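You operate a simulated robot arm through the tools that you are given. There is no shell and no other tool. Be economical: measure what you need, move in short steps, check, and stop when the job is done.

Carry out the task below with a simulated robot arm. There is one attempt and no reset: what you move stays moved.

TASK
Put the small blue fan and the purple block on the grey tray.
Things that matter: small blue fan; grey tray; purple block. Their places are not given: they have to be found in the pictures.

It is judged by the outcome, as a careful person would: the job done as asked, and still so three seconds after it is handed in. It fails if anything else is knocked over, pushed out of place, dropped, spilled or broken.

THE ROBOT
A 6-joint arm with a two-finger parallel gripper, fixed in place. Base frame: the origin is at the foot of the arm, x ahead of it, y to its left, z up; the work surface is at about z = 0. Lengths are in m, angles in rad, forces in N, time in s.
With the tool pointing down near the work surface it reaches from about 0.14 to 0.58 m from the base axis. Its first joint turns from -1.152 to 1.152 rad. Payload 2.1 kg.
Tool frame: the origin (TCP) lies between the finger pads and is the grasp point; the fingertips stand 0.03 m ahead of it; z points along the fingers, y is the line along which they close. The gripper opens to 0.094 m. The fingers are 0.028 m wide and 0.01 m thick; the gripper's body (0.05 by 0.096 m) begins 0.055 m behind the TCP.
Orientation is told as [roll, pitch, yaw] about the base's x, y, z axes, in that order, counted from this pose: with the fingers straight down and closing along the base's y, the tool's x points along the base's -x, its y along +y and its z along -z.

THE INTERFACE
- The arm moves only by the tool servo_tool. Its argument "targets" is a list of rows, each a list of 7 numbers: the shift along the base's x, y, z in units of 30 mm (1.0 is 30 mm), then the turn, a rotation vector about the base's x, y, z in units of 4 degrees (1.0 is 4 degrees), then the opening, from 0 (shut) to 1 (fully open). In form: [[tx, ty, tz, ax, ay, az, jaw], ...]. A call has 1 to 8 rows; each row shifts and turns the commanded pose from where the row before left it. A call with a number of a shift or a turn outside -1 to 1 is refused whole. A row lasts 0.2 s, in which the tool goes at most 0.05 m and 0.15 rad; a call with a longer step from one row to the next is refused whole, and so is a gripper value outside its range. A pose out of reach is approached as far as the arm can. The call stops where the force on the tool passes 40 N (or 10 N more than at its start, if that is more) or the arm is blocked; 0.2 s more then pass. The fingers move at their own pace (about 0.072 m/s each) and stop on an object; they squeeze with about 21 N. The grip force told is the motor's: it shows also when the fingers shut on nothing. Time passes only in rows, and 0.2 s behind the last, so rows that do not move let the fingers close. It gives the time, the measured TCP pose, the force on the tool (base axes), the opening and the grip force at its end, in the units of the frame above (readings bear some noise).
- Cameras (640 x 400 px; columns grow to the right, rows downward): "scene" is fixed at [0.0492, -0.3685, 0.4805]; the picture's right is [0.82, -0.57, 0.00], its down [-0.34, -0.50, -0.80] and it looks along [0.45, 0.66, -0.60] (base axes); focal length 297 px, centre (320, 200). "wrist" rides on the gripper at [-0.037, 0, -0.058] in the tool frame; the picture's right is [0.00, -1.00, 0.00], its down [0.97, 0.00, -0.24] and it looks along [0.24, 0.00, 0.97] (tool axes); focal length 218 px, centre (320, 200).
- get_image(camera): a new picture of that camera. No time passes.
- point_at(camera, pixels): for up to 12 pixels [column, row] of the newest picture of that camera ("zoom" is the newest enlarged one), the place [x, y, z] in the base frame of the surface seen there, good to about 0.003 m. No time passes.
- enlarge(camera, box): a new picture of the part [left, top, right, bottom] of that camera's present view, enlarged. No time passes.
- sign_off(): hands the job in; it is judged then, once.

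Work in short steps. Measure before you move; look again where a grasp or a placing could have gone wrong, and mend it. You have 60 turns and 20 pictures in all, the two below and enlarged ones among them. Open the gripper and draw the arm clear of the work before you hand the job in, unless the task says otherwise; then end with one line.

The tools are called after "Call:" as name(argument=value, ...) on one line, values as JSON. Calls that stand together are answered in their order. servo_tool: Moves the arm, as the interface text tells. Its arguments: {"type":"object","properties":{"targets":{"type":"array","items":{"type":"array","items":{"type":"number"}}}},"required":["targets"]} The other tools are called the same way: get_image (camera) takes a picture; point_at (camera, pixels) gives the place of the surface under pixels of a picture; enlarge (camera, box) takes an enlarged picture of a part of a camera's view; sign_off () hands the job in.

At the start:

```text
time_s: 0.0
ee_pos: [0.3084, 0.0099, 0.2865]
ee_rot: [0.001, 0.0, 0.0]
wrist_force: [-0.4, 0.0, 0.3]
gripper_width: 0.094
finger_force: 0.0
```

scene: 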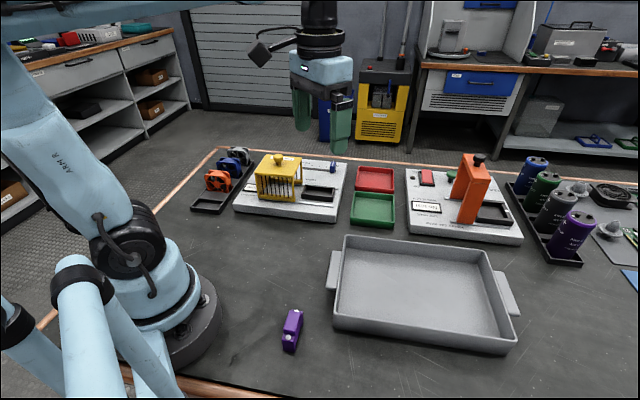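
wrist: 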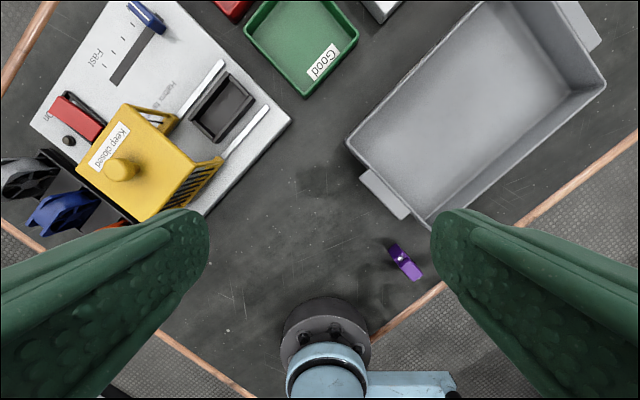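

The blue fan seems to be in the rack near scene (235,160), and the purple block is near (291,330). I'll enlarge both areas.

Call:
enlarge(camera="scene", box=[180, 130, 350, 236])

Call:
point_at(camera="scene", pixels=[[294, 316], [288, 343], [291, 330], [297, 314], [286, 318], [345, 240], [490, 252], [515, 345], [333, 320], [420, 290], [233, 160], [240, 155]])

Call:
enlarge(camera="scene", box=[260, 295, 324, 360])

```text
3.76 times, centred on (265, 183) of scene
```

zoom: 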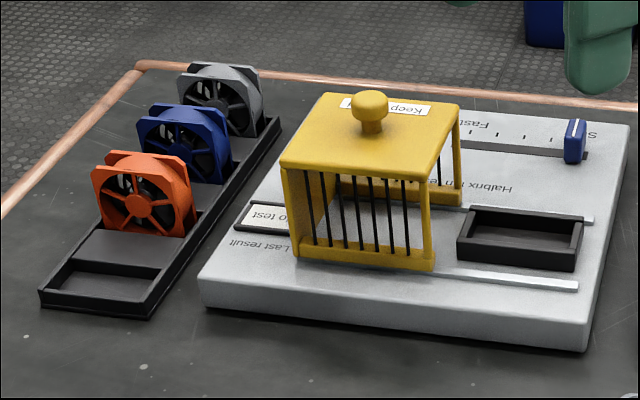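

```text
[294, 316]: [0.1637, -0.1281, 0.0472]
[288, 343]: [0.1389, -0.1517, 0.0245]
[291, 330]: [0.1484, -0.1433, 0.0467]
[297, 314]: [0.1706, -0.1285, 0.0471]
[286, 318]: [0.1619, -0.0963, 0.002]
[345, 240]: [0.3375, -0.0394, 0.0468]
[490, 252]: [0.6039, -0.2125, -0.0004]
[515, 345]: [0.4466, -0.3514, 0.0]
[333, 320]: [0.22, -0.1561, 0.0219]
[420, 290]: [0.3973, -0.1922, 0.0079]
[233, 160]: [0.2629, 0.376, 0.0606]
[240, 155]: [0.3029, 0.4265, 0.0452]
```

```text
6.15 times, centred on (292, 328) of scene
```

zoom: 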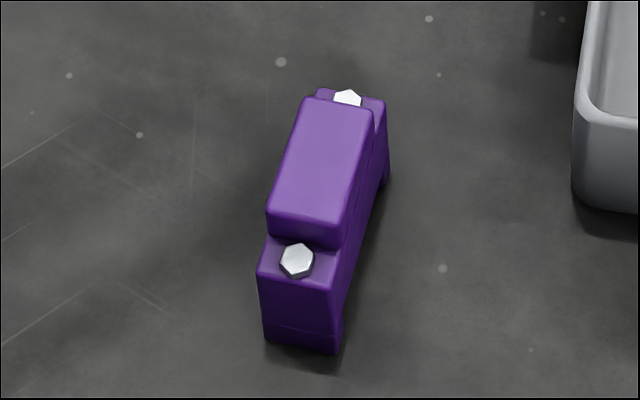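

I'll measure the block's top face in this zoom. After that I'll zoom in on the fan rack.

Call:
point_at(camera="zoom", pixels=[[310, 103], [368, 113], [272, 208], [330, 220], [320, 160], [300, 262], [265, 278], [332, 288], [270, 338], [335, 348], [380, 105], [325, 92]])

Call:
enlarge(camera="scene", box=[188, 140, 268, 190])

```text
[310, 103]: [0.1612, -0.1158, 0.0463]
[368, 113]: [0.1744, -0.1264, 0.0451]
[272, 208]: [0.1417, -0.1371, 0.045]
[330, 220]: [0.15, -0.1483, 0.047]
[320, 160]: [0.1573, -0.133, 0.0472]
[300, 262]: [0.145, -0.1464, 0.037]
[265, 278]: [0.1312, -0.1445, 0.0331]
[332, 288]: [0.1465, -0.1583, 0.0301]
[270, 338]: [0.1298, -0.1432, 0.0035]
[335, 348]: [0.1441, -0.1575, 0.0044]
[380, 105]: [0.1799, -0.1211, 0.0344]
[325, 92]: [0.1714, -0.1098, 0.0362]
```

```text
8.00 times, centred on (228, 165) of scene
```

zoom: 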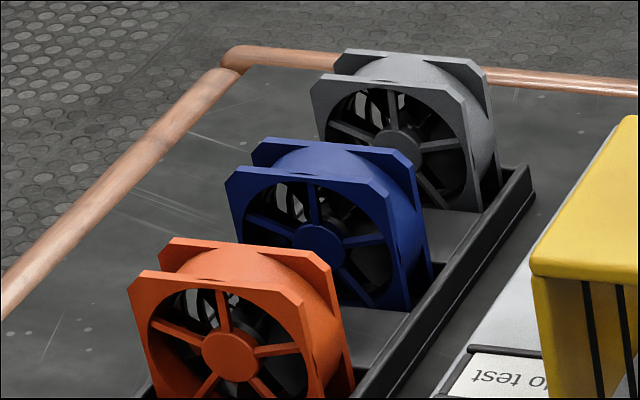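

The block is centred near (0.156, -0.132), about 18 mm wide, with its long axis at about 46°. Next I'll measure the fans.

Call:
point_at(camera="zoom", pixels=[[237, 172], [358, 186], [268, 142], [395, 151], [410, 300], [425, 265], [175, 243], [310, 256], [320, 82], [445, 90], [320, 240], [445, 215]])

Call:
point_at(camera="scene", pixels=[[400, 240], [465, 253], [500, 340], [345, 318], [400, 310], [450, 300], [420, 265], [380, 270], [338, 300], [362, 285], [470, 315], [262, 165]])

```text
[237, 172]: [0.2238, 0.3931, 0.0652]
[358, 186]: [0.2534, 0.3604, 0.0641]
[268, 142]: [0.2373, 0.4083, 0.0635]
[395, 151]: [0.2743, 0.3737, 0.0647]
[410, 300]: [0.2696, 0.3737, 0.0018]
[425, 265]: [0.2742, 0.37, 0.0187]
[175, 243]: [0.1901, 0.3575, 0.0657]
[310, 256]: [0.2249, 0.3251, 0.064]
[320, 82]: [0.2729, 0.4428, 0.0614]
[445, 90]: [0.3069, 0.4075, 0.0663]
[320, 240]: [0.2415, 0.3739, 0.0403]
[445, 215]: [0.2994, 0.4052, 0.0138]
```

```text
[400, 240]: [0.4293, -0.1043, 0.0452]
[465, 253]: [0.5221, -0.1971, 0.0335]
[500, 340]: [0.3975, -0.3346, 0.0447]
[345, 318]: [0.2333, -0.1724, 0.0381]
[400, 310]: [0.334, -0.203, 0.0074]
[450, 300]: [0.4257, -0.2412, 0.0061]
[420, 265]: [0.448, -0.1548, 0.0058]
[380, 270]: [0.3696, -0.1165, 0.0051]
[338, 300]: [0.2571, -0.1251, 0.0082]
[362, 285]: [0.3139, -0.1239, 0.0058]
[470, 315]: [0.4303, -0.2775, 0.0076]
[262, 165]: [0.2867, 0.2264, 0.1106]
```

The fan's centre is near (0.247, 0.384), its top is at z≈0.065 and it is about 22 mm thick, with roughly 45 mm gaps to its neighbours. I'll take the block first, moving over it while turning the yaw to +47°.

Call:
servo_tool(targets=[[-0.422, -0.394, -0.3, 0, 0, 0.98, 0.5], [-0.422, -0.394, -0.3, 0, 0, 0.98, 0.5], [-0.422, -0.394, -0.3, 0, 0, 0.98, 0.5], [-0.422, -0.394, -0.3, 0, 0, 0.98, 0.5], [-0.422, -0.394, -0.3, 0, 0, 0.98, 0.5], [-0.422, -0.394, -0.3, 0, 0, 0.98, 0.5], [-0.422, -0.394, -0.3, 0, 0, 0.98, 0.5], [-0.422, -0.394, -0.3, 0, 0, 0.98, 0.5]])

Call:
servo_tool(targets=[[-0.422, -0.394, -0.6, 0, 0, 0.98, 0.5], [-0.422, -0.394, -0.6, 0, 0, 0.98, 0.5], [-0.422, -0.394, -0.6, 0, 0, 0.98, 0.5], [-0.422, -0.394, -0.6, 0, 0, 0.98, 0.5], [0, 0, 0, 0, 0, 0, 0.5]])

Call:
get_image(camera="wrist")

```text
time_s: 1.8
ee_pos: [0.2076, -0.0848, 0.2137]
ee_rot: [0.0, -0.002, 0.55]
wrist_force: [-0.4, -0.5, 0.0]
gripper_width: 0.0469
finger_force: 0.0
```

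```text
time_s: 3.0
ee_pos: [0.1563, -0.1313, 0.1413]
ee_rot: [0.0, -0.001, 0.821]
wrist_force: [-0.1, -0.6, -0.4]
gripper_width: 0.0469
finger_force: 0.0
```

```text
14 pictures are left
```

wrist: 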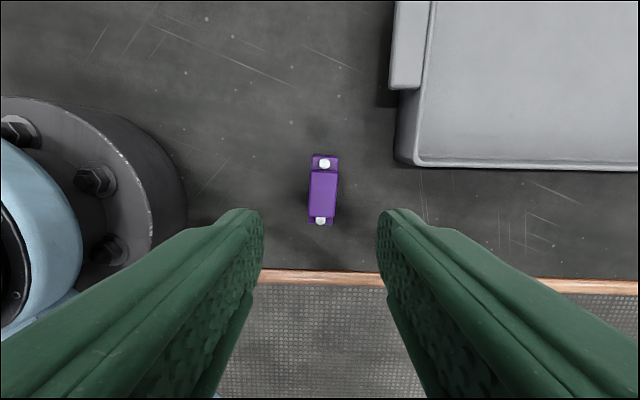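

The block is centred between the fingers and well aligned. I'll check its position through the wrist camera.

Call:
point_at(camera="wrist", pixels=[[312, 175], [337, 175], [309, 215], [334, 215], [325, 163], [320, 221]])

```text
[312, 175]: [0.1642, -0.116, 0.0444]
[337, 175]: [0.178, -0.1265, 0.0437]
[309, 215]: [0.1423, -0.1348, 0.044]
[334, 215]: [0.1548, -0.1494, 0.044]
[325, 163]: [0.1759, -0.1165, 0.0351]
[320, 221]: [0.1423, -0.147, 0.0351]
```

The block's centre is (0.159, -0.1315) and its axis is at about 42–43°. I'll turn -4°, descend to z≈0.036 and close.

Call:
servo_tool(targets=[[0.09, 0, -0.8, 0, 0, -1, 0.5], [0, 0, -0.8, 0, 0, 0, 0.5], [0, 0, -0.8, 0, 0, 0, 0.5], [0, 0, -0.7, 0, 0, 0, 0.5], [0, 0, -0.38, 0, 0, 0, 0.5], [0, 0, 0, 0, 0, 0, 0.5]])

Call:
servo_tool(targets=[[0, 0, 0, 0, 0, 0, 0.05], [0, 0, 0, 0, 0, 0, 0.05], [0, 0, 0, 0, 0, 0, 0.05]])

```text
time_s: 4.4
ee_pos: [0.1603, -0.1303, 0.0376]
ee_rot: [-0.001, -0.002, 0.75]
wrist_force: [-0.6, 0.0, -0.2]
gripper_width: 0.0469
finger_force: 0.0
```

```text
time_s: 5.2
ee_pos: [0.1603, -0.1305, 0.0378]
ee_rot: [0.001, -0.002, 0.75]
wrist_force: [-0.1, 0.2, 0.0]
gripper_width: 0.0238
finger_force: 21.1
```

The block is gripped at 24 mm width. I'll lift it straight up.

Call:
servo_tool(targets=[[0, 0, 0.5, 0, 0, 0, 0.05], [0, 0, 0.8, 0, 0, 0, 0.05], [0, 0, 0.8, 0, 0, 0, 0.05], [0, 0, 0.8, 0, 0, 0, 0.05], [0, 0, 0, 0, 0, 0, 0.05]])

Call:
get_image(camera="scene")

```text
time_s: 6.4
ee_pos: [0.1597, -0.1296, 0.1248]
ee_rot: [-0.001, -0.002, 0.751]
wrist_force: [0.3, 0.4, -0.3]
gripper_width: 0.0236
finger_force: 21.2
```

```text
13 pictures are left
```

scene: 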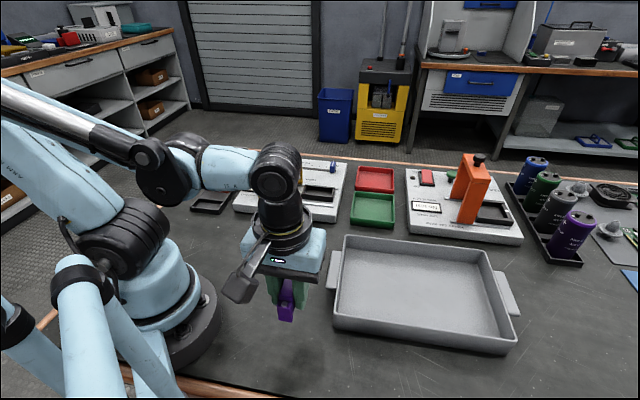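

The block is held with its bottom at about 0.088, which clears the 0.047 rim. I'll carry it over the tray's right half.

Call:
servo_tool(targets=[[0.68, -0.293, 0, 0, 0, 0, 0.05], [0.68, -0.293, 0, 0, 0, 0, 0.05], [0.68, -0.293, 0, 0, 0, 0, 0.05], [0.68, -0.293, 0, 0, 0, 0, 0.05], [0.68, -0.293, 0, 0, 0, 0, 0.05], [0.68, -0.293, 0, 0, 0, 0, 0.05], [0.68, -0.293, 0, 0, 0, 0, 0.05], [0.68, -0.293, 0, 0, 0, 0, 0.05]])

Call:
servo_tool(targets=[[0.68, -0.293, 0, 0, 0, 0, 0.05], [0.68, -0.293, 0, 0, 0, 0, 0.05], [0.68, -0.293, 0, 0, 0, 0, 0.05], [0.68, -0.293, 0, 0, 0, 0, 0.05], [0, 0, 0, 0, 0, 0, 0.05]])

Call:
servo_tool(targets=[[0, 0, -0.8, 0, 0, 0, 0.05], [0, 0, -0.8, 0, 0, 0, 0.05], [0, 0, -0.6, 0, 0, 0, 0.05], [0, 0, -0.3, 0, 0, 0, 0.05], [0, 0, 0, 0, 0, 0, 0.05]])

Call:
get_image(camera="scene")

```text
time_s: 8.2
ee_pos: [0.3223, -0.2015, 0.1271]
ee_rot: [0.0, 0.001, 0.751]
wrist_force: [-0.4, -0.3, 0.0]
gripper_width: 0.0236
finger_force: 21.0
```

```text
time_s: 9.4
ee_pos: [0.4044, -0.2382, 0.1236]
ee_rot: [0.002, -0.001, 0.751]
wrist_force: [-0.2, -0.9, -1.1]
gripper_width: 0.0238
finger_force: 21.3
```

```text
time_s: 10.6
ee_pos: [0.4037, -0.2374, 0.0487]
ee_rot: [0.0, -0.002, 0.75]
wrist_force: [-0.6, 1.0, -0.2]
gripper_width: 0.0237
finger_force: 21.0
```

```text
12 pictures are left
```

scene: 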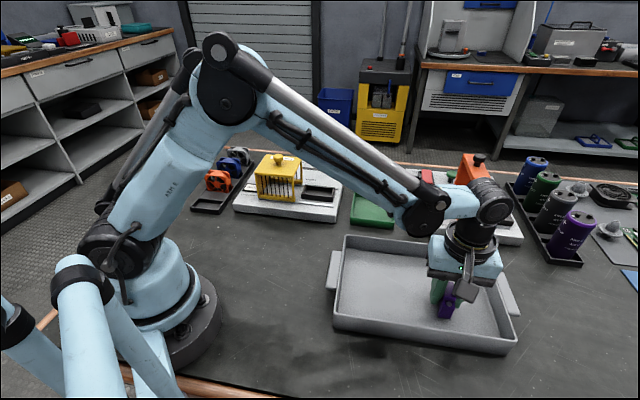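

The block is in the tray about 4 mm above the floor, with no contact yet. I'll lower it gently, release and rise.

Call:
servo_tool(targets=[[0, 0, -0.07, 0, 0, 0, 0.05], [0, 0, -0.07, 0, 0, 0, 0.05], [0, 0, 0, 0, 0, 0, 0.05]])

Call:
servo_tool(targets=[[0, 0, 0, 0, 0, 0, 0.45], [0, 0, 0, 0, 0, 0, 0.45], [0, 0, 0, 0, 0, 0, 0.45], [0, 0, 0.6, 0, 0, 0, 0.45], [0, 0, 0.9, 0, 0, 0, 0.45], [0, 0, 1, 0, 0, 0, 0.45], [0, 0, 1, 0, 0, 0, 0.45], [0, 0, 1, 0, 0, 0, 0.45]])

Call:
get_image(camera="wrist")

```text
time_s: 11.4
ee_pos: [0.4018, -0.2378, 0.0441]
ee_rot: [0.0, -0.001, 0.75]
wrist_force: [0.1, 0.4, -0.6]
gripper_width: 0.0236
finger_force: 20.9
```

```text
time_s: 13.2
ee_pos: [0.4058, -0.2372, 0.1798]
ee_rot: [0.0, -0.002, 0.751]
wrist_force: [-0.2, -0.2, -0.5]
gripper_width: 0.0421
finger_force: 0.0
```

```text
11 pictures are left
```

wrist: 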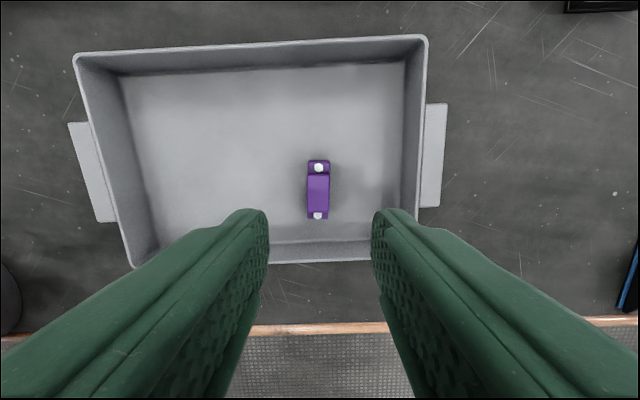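

The block stands in the tray. I'll go to the fan rack, rising to z≈0.25 and turning the yaw to -44°.

Call:
servo_tool(targets=[[-0.2195, 0.8625, 0.29, 0, 0, -0.906, 0.6], [-0.2195, 0.8625, 0.29, 0, 0, -0.906, 0.6], [-0.2195, 0.8625, 0.29, 0, 0, -0.906, 0.6], [-0.2195, 0.8625, 0.29, 0, 0, -0.906, 0.6], [-0.2195, 0.8625, 0.29, 0, 0, -0.906, 0.6], [-0.2195, 0.8625, 0.29, 0, 0, -0.906, 0.6], [-0.2195, 0.8625, 0.29, 0, 0, -0.906, 0.6], [-0.2195, 0.8625, 0.29, 0, 0, -0.906, 0.6]])

Call:
servo_tool(targets=[[-0.2195, 0.8625, 0, 0, 0, -0.906, 0.6], [-0.2195, 0.8625, 0, 0, 0, -0.906, 0.6], [-0.2195, 0.8625, 0, 0, 0, -0.906, 0.6], [-0.2195, 0.8625, 0, 0, 0, -0.906, 0.6], [-0.2195, 0.8625, 0, 0, 0, -0.906, 0.6], [-0.2195, 0.8625, 0, 0, 0, -0.906, 0.6], [-0.2195, 0.8625, 0, 0, 0, -0.906, 0.6], [-0.2195, 0.8625, 0, 0, 0, -0.906, 0.6]])

Call:
servo_tool(targets=[[-0.2195, 0.8625, 0, 0, 0, -0.906, 0.6], [-0.2195, 0.8625, 0, 0, 0, -0.906, 0.6], [-0.2195, 0.8625, 0, 0, 0, -0.906, 0.6], [-0.2195, 0.8625, 0, 0, 0, -0.906, 0.6], [-0.2195, 0.8625, 0, 0, 0, -0.906, 0.6], [-0.2195, 0.8625, 0, 0, 0, -0.906, 0.6], [-0.2195, 0.8625, 0, 0, 0, -0.906, 0.6], [-0.2195, 0.8625, 0, 0, 0, -0.906, 0.6]])

Call:
get_image(camera="wrist")

```text
time_s: 15.0
ee_pos: [0.3503, -0.0289, 0.249]
ee_rot: [-0.001, -0.003, 0.246]
wrist_force: [0.6, -0.7, 0.1]
gripper_width: 0.0566
finger_force: 0.1
```

```text
time_s: 16.8
ee_pos: [0.2976, 0.1769, 0.2513]
ee_rot: [-0.001, 0.0, -0.262]
wrist_force: [-0.4, 1.2, -0.7]
gripper_width: 0.0566
finger_force: 0.0
```

```text
time_s: 18.6
ee_pos: [0.2451, 0.386, 0.2511]
ee_rot: [0.001, -0.002, -0.767]
wrist_force: [0.5, 0.7, 0.7]
gripper_width: 0.0563
finger_force: 0.1
```

```text
10 pictures are left
```

wrist: 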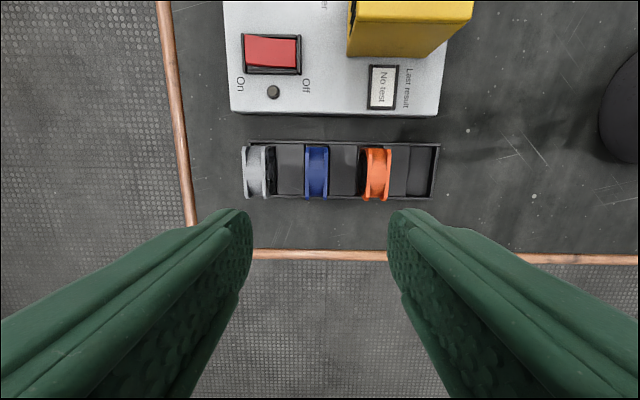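

The blue fan is between the fingers and well aligned at wrist (317,170). I'll zoom in and measure.

Call:
enlarge(camera="wrist", box=[230, 120, 450, 220])

Call:
point_at(camera="wrist", pixels=[[307, 150], [327, 150], [306, 195], [326, 195], [317, 172], [290, 172], [345, 172], [362, 170], [266, 165], [377, 172], [290, 182], [345, 182]])

```text
2.91 times, centred on (340, 170) of wrist
```

zoom: 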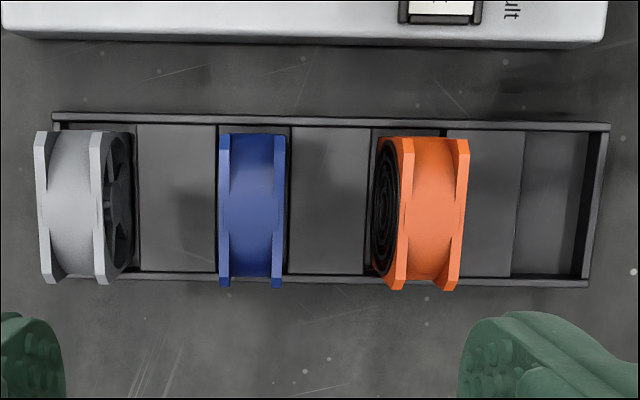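

```text
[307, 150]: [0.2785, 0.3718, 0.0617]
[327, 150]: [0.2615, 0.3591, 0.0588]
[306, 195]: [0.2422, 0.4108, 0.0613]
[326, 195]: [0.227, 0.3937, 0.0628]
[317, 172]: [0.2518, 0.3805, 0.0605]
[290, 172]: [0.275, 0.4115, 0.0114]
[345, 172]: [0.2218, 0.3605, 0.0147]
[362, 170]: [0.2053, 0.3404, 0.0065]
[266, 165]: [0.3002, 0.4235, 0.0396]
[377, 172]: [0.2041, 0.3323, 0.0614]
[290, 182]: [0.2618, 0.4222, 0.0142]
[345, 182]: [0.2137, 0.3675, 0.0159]
```

The fan's centre is (0.252, 0.384) and the rack insert is at z≈0.0145, so I'll go to z=0.054 with the tips at 0.024. I'll stop partway to check the alignment.

Call:
servo_tool(targets=[[0.2, -0.06, -0.9, 0, 0, 0, 0.6], [0, 0, -0.9, 0, 0, 0, 0.6], [0, 0, -0.9, 0, 0, 0, 0.6], [0, 0, -0.9, 0, 0, 0, 0.6], [0, 0, -0.4, 0, 0, 0, 0.6], [0, 0, 0, 0, 0, 0, 0.6]])

Call:
get_image(camera="wrist")

```text
time_s: 20.0
ee_pos: [0.2518, 0.3804, 0.1333]
ee_rot: [0.0, -0.003, -0.765]
wrist_force: [-0.4, -0.1, 0.2]
gripper_width: 0.0562
finger_force: 0.0
```

```text
8 pictures are left
```

wrist: 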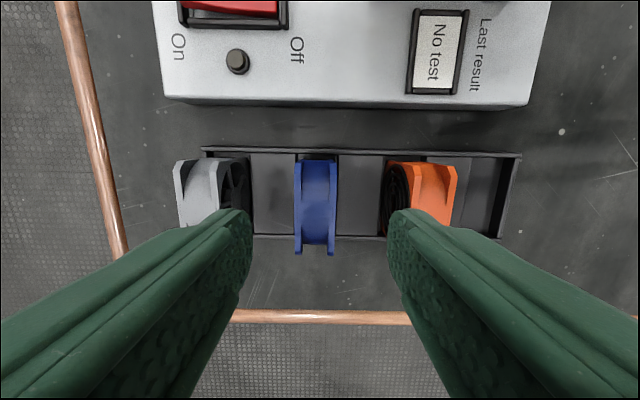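

The alignment is good, with the fan about 2 mm toward the grey one. I'll make a small correction, narrow the opening and descend slowly.

Call:
servo_tool(targets=[[0.03, 0.1, -0.5, 0, 0, 0, 0.54], [0, 0, -0.5, 0, 0, 0, 0.54], [0, 0, -0.5, 0, 0, 0, 0.54], [0, 0, -0.5, 0, 0, 0, 0.54], [0, 0, -0.4, 0, 0, 0, 0.54], [0, 0, -0.2, 0, 0, 0, 0.54], [0, 0, 0, 0, 0, 0, 0.54]])

Call:
get_image(camera="scene")

```text
time_s: 21.6
ee_pos: [0.253, 0.3853, 0.0515]
ee_rot: [0.0, -0.001, -0.764]
wrist_force: [0.6, 1.2, -0.2]
gripper_width: 0.0506
finger_force: 0.1
```

```text
7 pictures are left
```

scene: 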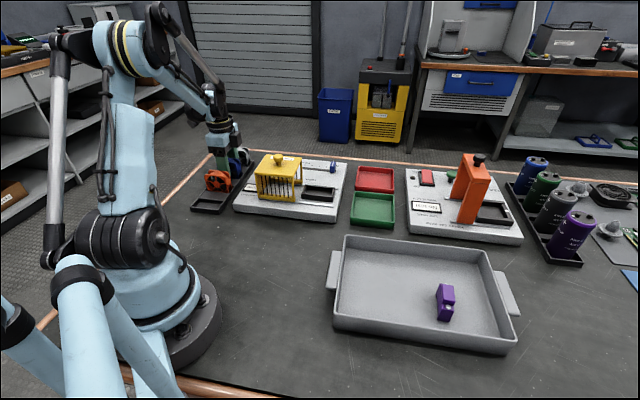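

The tool is in place with no contact forces. I'll close on the fan.

Call:
servo_tool(targets=[[0, 0, 0, 0, 0, 0, 0.1], [0, 0, 0, 0, 0, 0, 0.1], [0, 0, 0, 0, 0, 0, 0.1], [0, 0, 0, 0, 0, 0, 0.1]])

```text
time_s: 22.6
ee_pos: [0.2531, 0.3857, 0.0521]
ee_rot: [0.0, -0.002, -0.764]
wrist_force: [0.4, -0.1, 0.2]
gripper_width: 0.029
finger_force: 21.6
```

It is gripped at 29 mm. I'll lift slowly.

Call:
servo_tool(targets=[[0, 0, 0.3, 0, 0, 0, 0.1], [0, 0, 0.5, 0, 0, 0, 0.1], [0, 0, 0.7, 0, 0, 0, 0.1], [0, 0, 0.9, 0, 0, 0, 0.1], [0, 0, 0.9, 0, 0, 0, 0.1], [0, 0, 0.9, 0, 0, 0, 0.1], [0, 0, 0.9, 0, 0, 0, 0.1], [0, 0, 0.9, 0, 0, 0, 0.1]])

Call:
get_image(camera="scene")

```text
time_s: 24.4
ee_pos: [0.2552, 0.3845, 0.2312]
ee_rot: [0.0, -0.003, -0.763]
wrist_force: [-0.9, 0.4, 0.1]
gripper_width: 0.0289
finger_force: 21.0
```

```text
6 pictures are left
```

scene: 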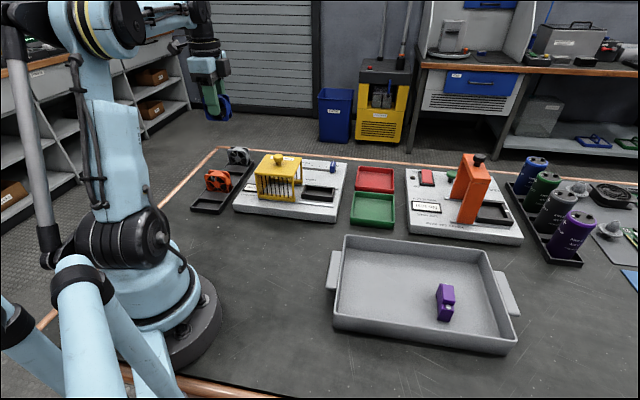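

The fan is held and its neighbours are undisturbed. I'll carry it over to the tray's left part, about (0.33, -0.15), at z≈0.25.

Call:
servo_tool(targets=[[0.125, -0.4, 0.4, 0, 0, 0, 0.1], [0.125, -0.8, 0.3, 0, 0, 0, 0.1], [0.125, -0.89, 0, 0, 0, 0, 0.1], [0.125, -0.89, 0, 0, 0, 0, 0.1], [0.125, -0.89, 0, 0, 0, 0, 0.1], [0.125, -0.89, 0, 0, 0, 0, 0.1], [0.125, -0.89, 0, 0, 0, 0, 0.1], [0.125, -0.89, 0, 0, 0, 0, 0.1]])

Call:
servo_tool(targets=[[0.125, -0.89, 0, 0, 0, 0, 0.1], [0.125, -0.89, 0, 0, 0, 0, 0.1], [0.125, -0.89, 0, 0, 0, 0, 0.1], [0.125, -0.89, 0, 0, 0, 0, 0.1], [0.125, -0.89, 0, 0, 0, 0, 0.1], [0.125, -0.89, 0, 0, 0, 0, 0.1], [0.125, -0.89, 0, 0, 0, 0, 0.1], [0.125, -0.89, 0, 0, 0, 0, 0.1]])

Call:
servo_tool(targets=[[0.125, -0.89, -0.2, 0, 0, 0, 0.1], [0.125, -0.89, -0.5, 0, 0, 0, 0.1], [0.125, -0.89, -0.5, 0, 0, 0, 0.1], [0.125, -0.89, -0.5, 0, 0, 0, 0.1], [0, -0.5, -0.5, 0, 0, 0, 0.1], [0, 0, 0, 0, 0, 0, 0.1]])

Call:
get_image(camera="scene")

```text
time_s: 26.2
ee_pos: [0.2816, 0.1882, 0.2532]
ee_rot: [0.001, -0.002, -0.766]
wrist_force: [0.5, 0.9, -1.4]
gripper_width: 0.0289
finger_force: 20.6
```

```text
time_s: 28.0
ee_pos: [0.3121, -0.0233, 0.255]
ee_rot: [0.0, -0.001, -0.764]
wrist_force: [-0.2, 0.3, -1.2]
gripper_width: 0.0289
finger_force: 21.1
```

```text
time_s: 29.4
ee_pos: [0.327, -0.1488, 0.1852]
ee_rot: [-0.001, -0.002, -0.765]
wrist_force: [-0.2, 0.8, -0.7]
gripper_width: 0.0285
finger_force: 20.8
```

```text
5 pictures are left
```

scene: 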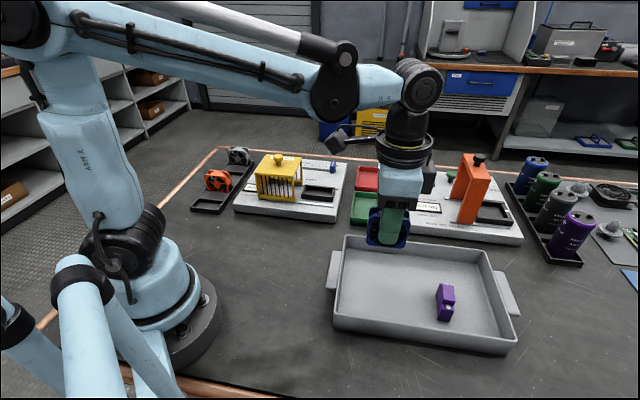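

It is well placed above the tray. I'll lower it to just above the floor, then creep down to about z=0.055.

Call:
servo_tool(targets=[[0, 0, -0.8, 0, 0, 0, 0.1], [0, 0, -0.8, 0, 0, 0, 0.1], [0, 0, -0.8, 0, 0, 0, 0.1], [0, 0, -0.8, 0, 0, 0, 0.1], [0, 0, -0.6, 0, 0, 0, 0.1], [0, 0, -0.3, 0, 0, 0, 0.1], [0, 0, 0, 0, 0, 0, 0.1]])

Call:
servo_tool(targets=[[0, 0, -0.06, 0, 0, 0, 0.1], [0, 0, -0.06, 0, 0, 0, 0.1], [0, 0, 0, 0, 0, 0, 0.1]])

Call:
enlarge(camera="scene", box=[330, 210, 490, 310])

```text
time_s: 31.0
ee_pos: [0.3289, -0.1479, 0.0641]
ee_rot: [-0.001, -0.001, -0.764]
wrist_force: [0.0, 0.1, -0.8]
gripper_width: 0.0287
finger_force: 21.4
```

```text
time_s: 31.8
ee_pos: [0.3282, -0.1469, 0.06]
ee_rot: [0.001, -0.003, -0.764]
wrist_force: [0.2, -1.3, -1.4]
gripper_width: 0.0289
finger_force: 20.9
```

```text
4.00 times, centred on (410, 260) of scene
```

zoom: 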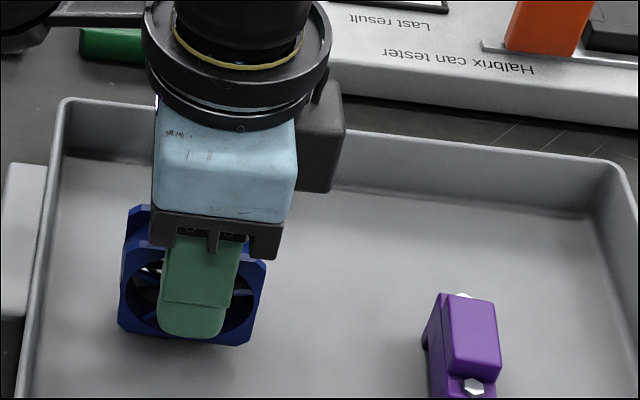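

Still no contact. I'll creep further down until a force shows.

Call:
servo_tool(targets=[[0, 0, -0.06, 0, 0, 0, 0.1], [0, 0, -0.06, 0, 0, 0, 0.1], [0, 0, 0, 0, 0, 0, 0.1]])

Call:
servo_tool(targets=[[0, 0, -0.06, 0, 0, 0, 0.1], [0, 0, 0, 0, 0, 0, 0.1]])

```text
time_s: 32.6
ee_pos: [0.3284, -0.1447, 0.0566]
ee_rot: [0.001, -0.003, -0.764]
wrist_force: [-0.4, 0.4, -1.8]
gripper_width: 0.0291
finger_force: 20.8
```

```text
time_s: 33.2
ee_pos: [0.3297, -0.1455, 0.0562]
ee_rot: [-0.001, -0.002, -0.764]
wrist_force: [-0.9, -0.2, -0.6]
gripper_width: 0.0288
finger_force: 20.9
```

Call:
servo_tool(targets=[[0, 0, -0.06, 0, 0, 0, 0.1], [0, 0, 0, 0, 0, 0, 0.1]])

Call:
enlarge(camera="scene", box=[340, 250, 420, 300])

```text
time_s: 33.8
ee_pos: [0.328, -0.145, 0.0535]
ee_rot: [0.001, 0.0, -0.763]
wrist_force: [-2.3, 0.1, 15.6]
gripper_width: 0.0289
finger_force: 21.7
```

```text
8.00 times, centred on (380, 275) of scene
```

zoom: 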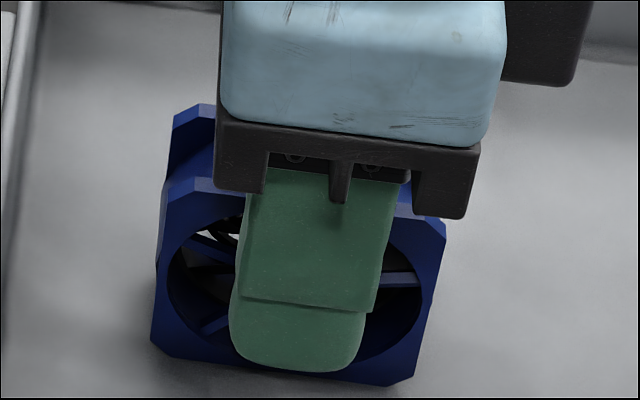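

A 15.6 N contact force shows the fan is on the floor. I'll ease off slightly, open and rise.

Call:
servo_tool(targets=[[0, 0, 0.02, 0, 0, 0, 0.1], [0, 0, 0, 0, 0, 0, 0.5], [0, 0, 0, 0, 0, 0, 0.5], [0, 0, 0, 0, 0, 0, 0.5]])

Call:
servo_tool(targets=[[0, 0, 0.3, 0, 0, 0, 0.5], [0, 0, 0.6, 0, 0, 0, 0.5], [0, 0, 0.9, 0, 0, 0, 0.5], [0, 0, 1, 0, 0, 0, 0.5], [0, 0, 1, 0, 0, 0, 0.5], [-0.5, 0.9, 1, 0, 0, 0, 0.5], [-0.5, 0.9, 1, 0, 0, 0, 0.5], [-0.5, 0.9, 1, 0, 0, 0, 0.5]])

Call:
servo_tool(targets=[[0, 0.9, 0, 0, 0, 0, 0.5], [0, 0.9, 0, 0, 0, 0, 0.5], [0, 0.5, 0, 0, 0, 0, 0.5], [0, 0, 0, 0, 0, 0, 0.5], [0, 0, 0, 0, 0, 0, 0.5]])

Call:
get_image(camera="scene")

```text
time_s: 34.8
ee_pos: [0.3297, -0.1446, 0.0545]
ee_rot: [0.0, -0.001, -0.765]
wrist_force: [0.4, -0.3, -0.3]
gripper_width: 0.0473
finger_force: 0.1
```

```text
time_s: 36.6
ee_pos: [0.2816, -0.0648, 0.2584]
ee_rot: [0.0, -0.002, -0.767]
wrist_force: [0.3, 0.3, 0.5]
gripper_width: 0.047
finger_force: 0.0
```

```text
time_s: 37.8
ee_pos: [0.2822, 0.0033, 0.2568]
ee_rot: [-0.002, -0.003, -0.765]
wrist_force: [0.6, -0.1, 0.0]
gripper_width: 0.0468
finger_force: 0.0
```

```text
2 pictures are left
```

scene: 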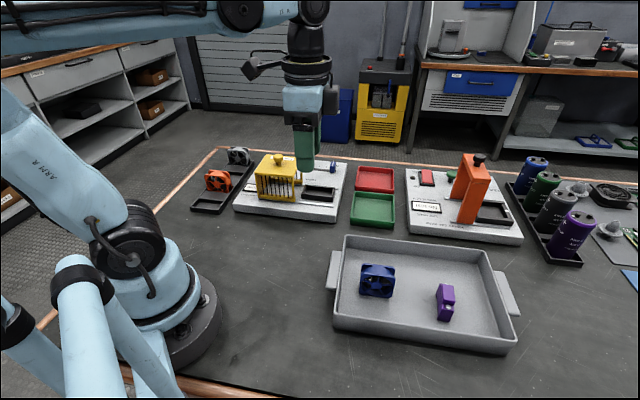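

The fan and the block both stand in the tray, nothing else has moved, and the arm is clear. I'll hand the job in.

Call:
sign_off()

```text
The job is handed in.
```

The small blue fan and the purple block are both standing on the grey tray, and nothing else was disturbed.
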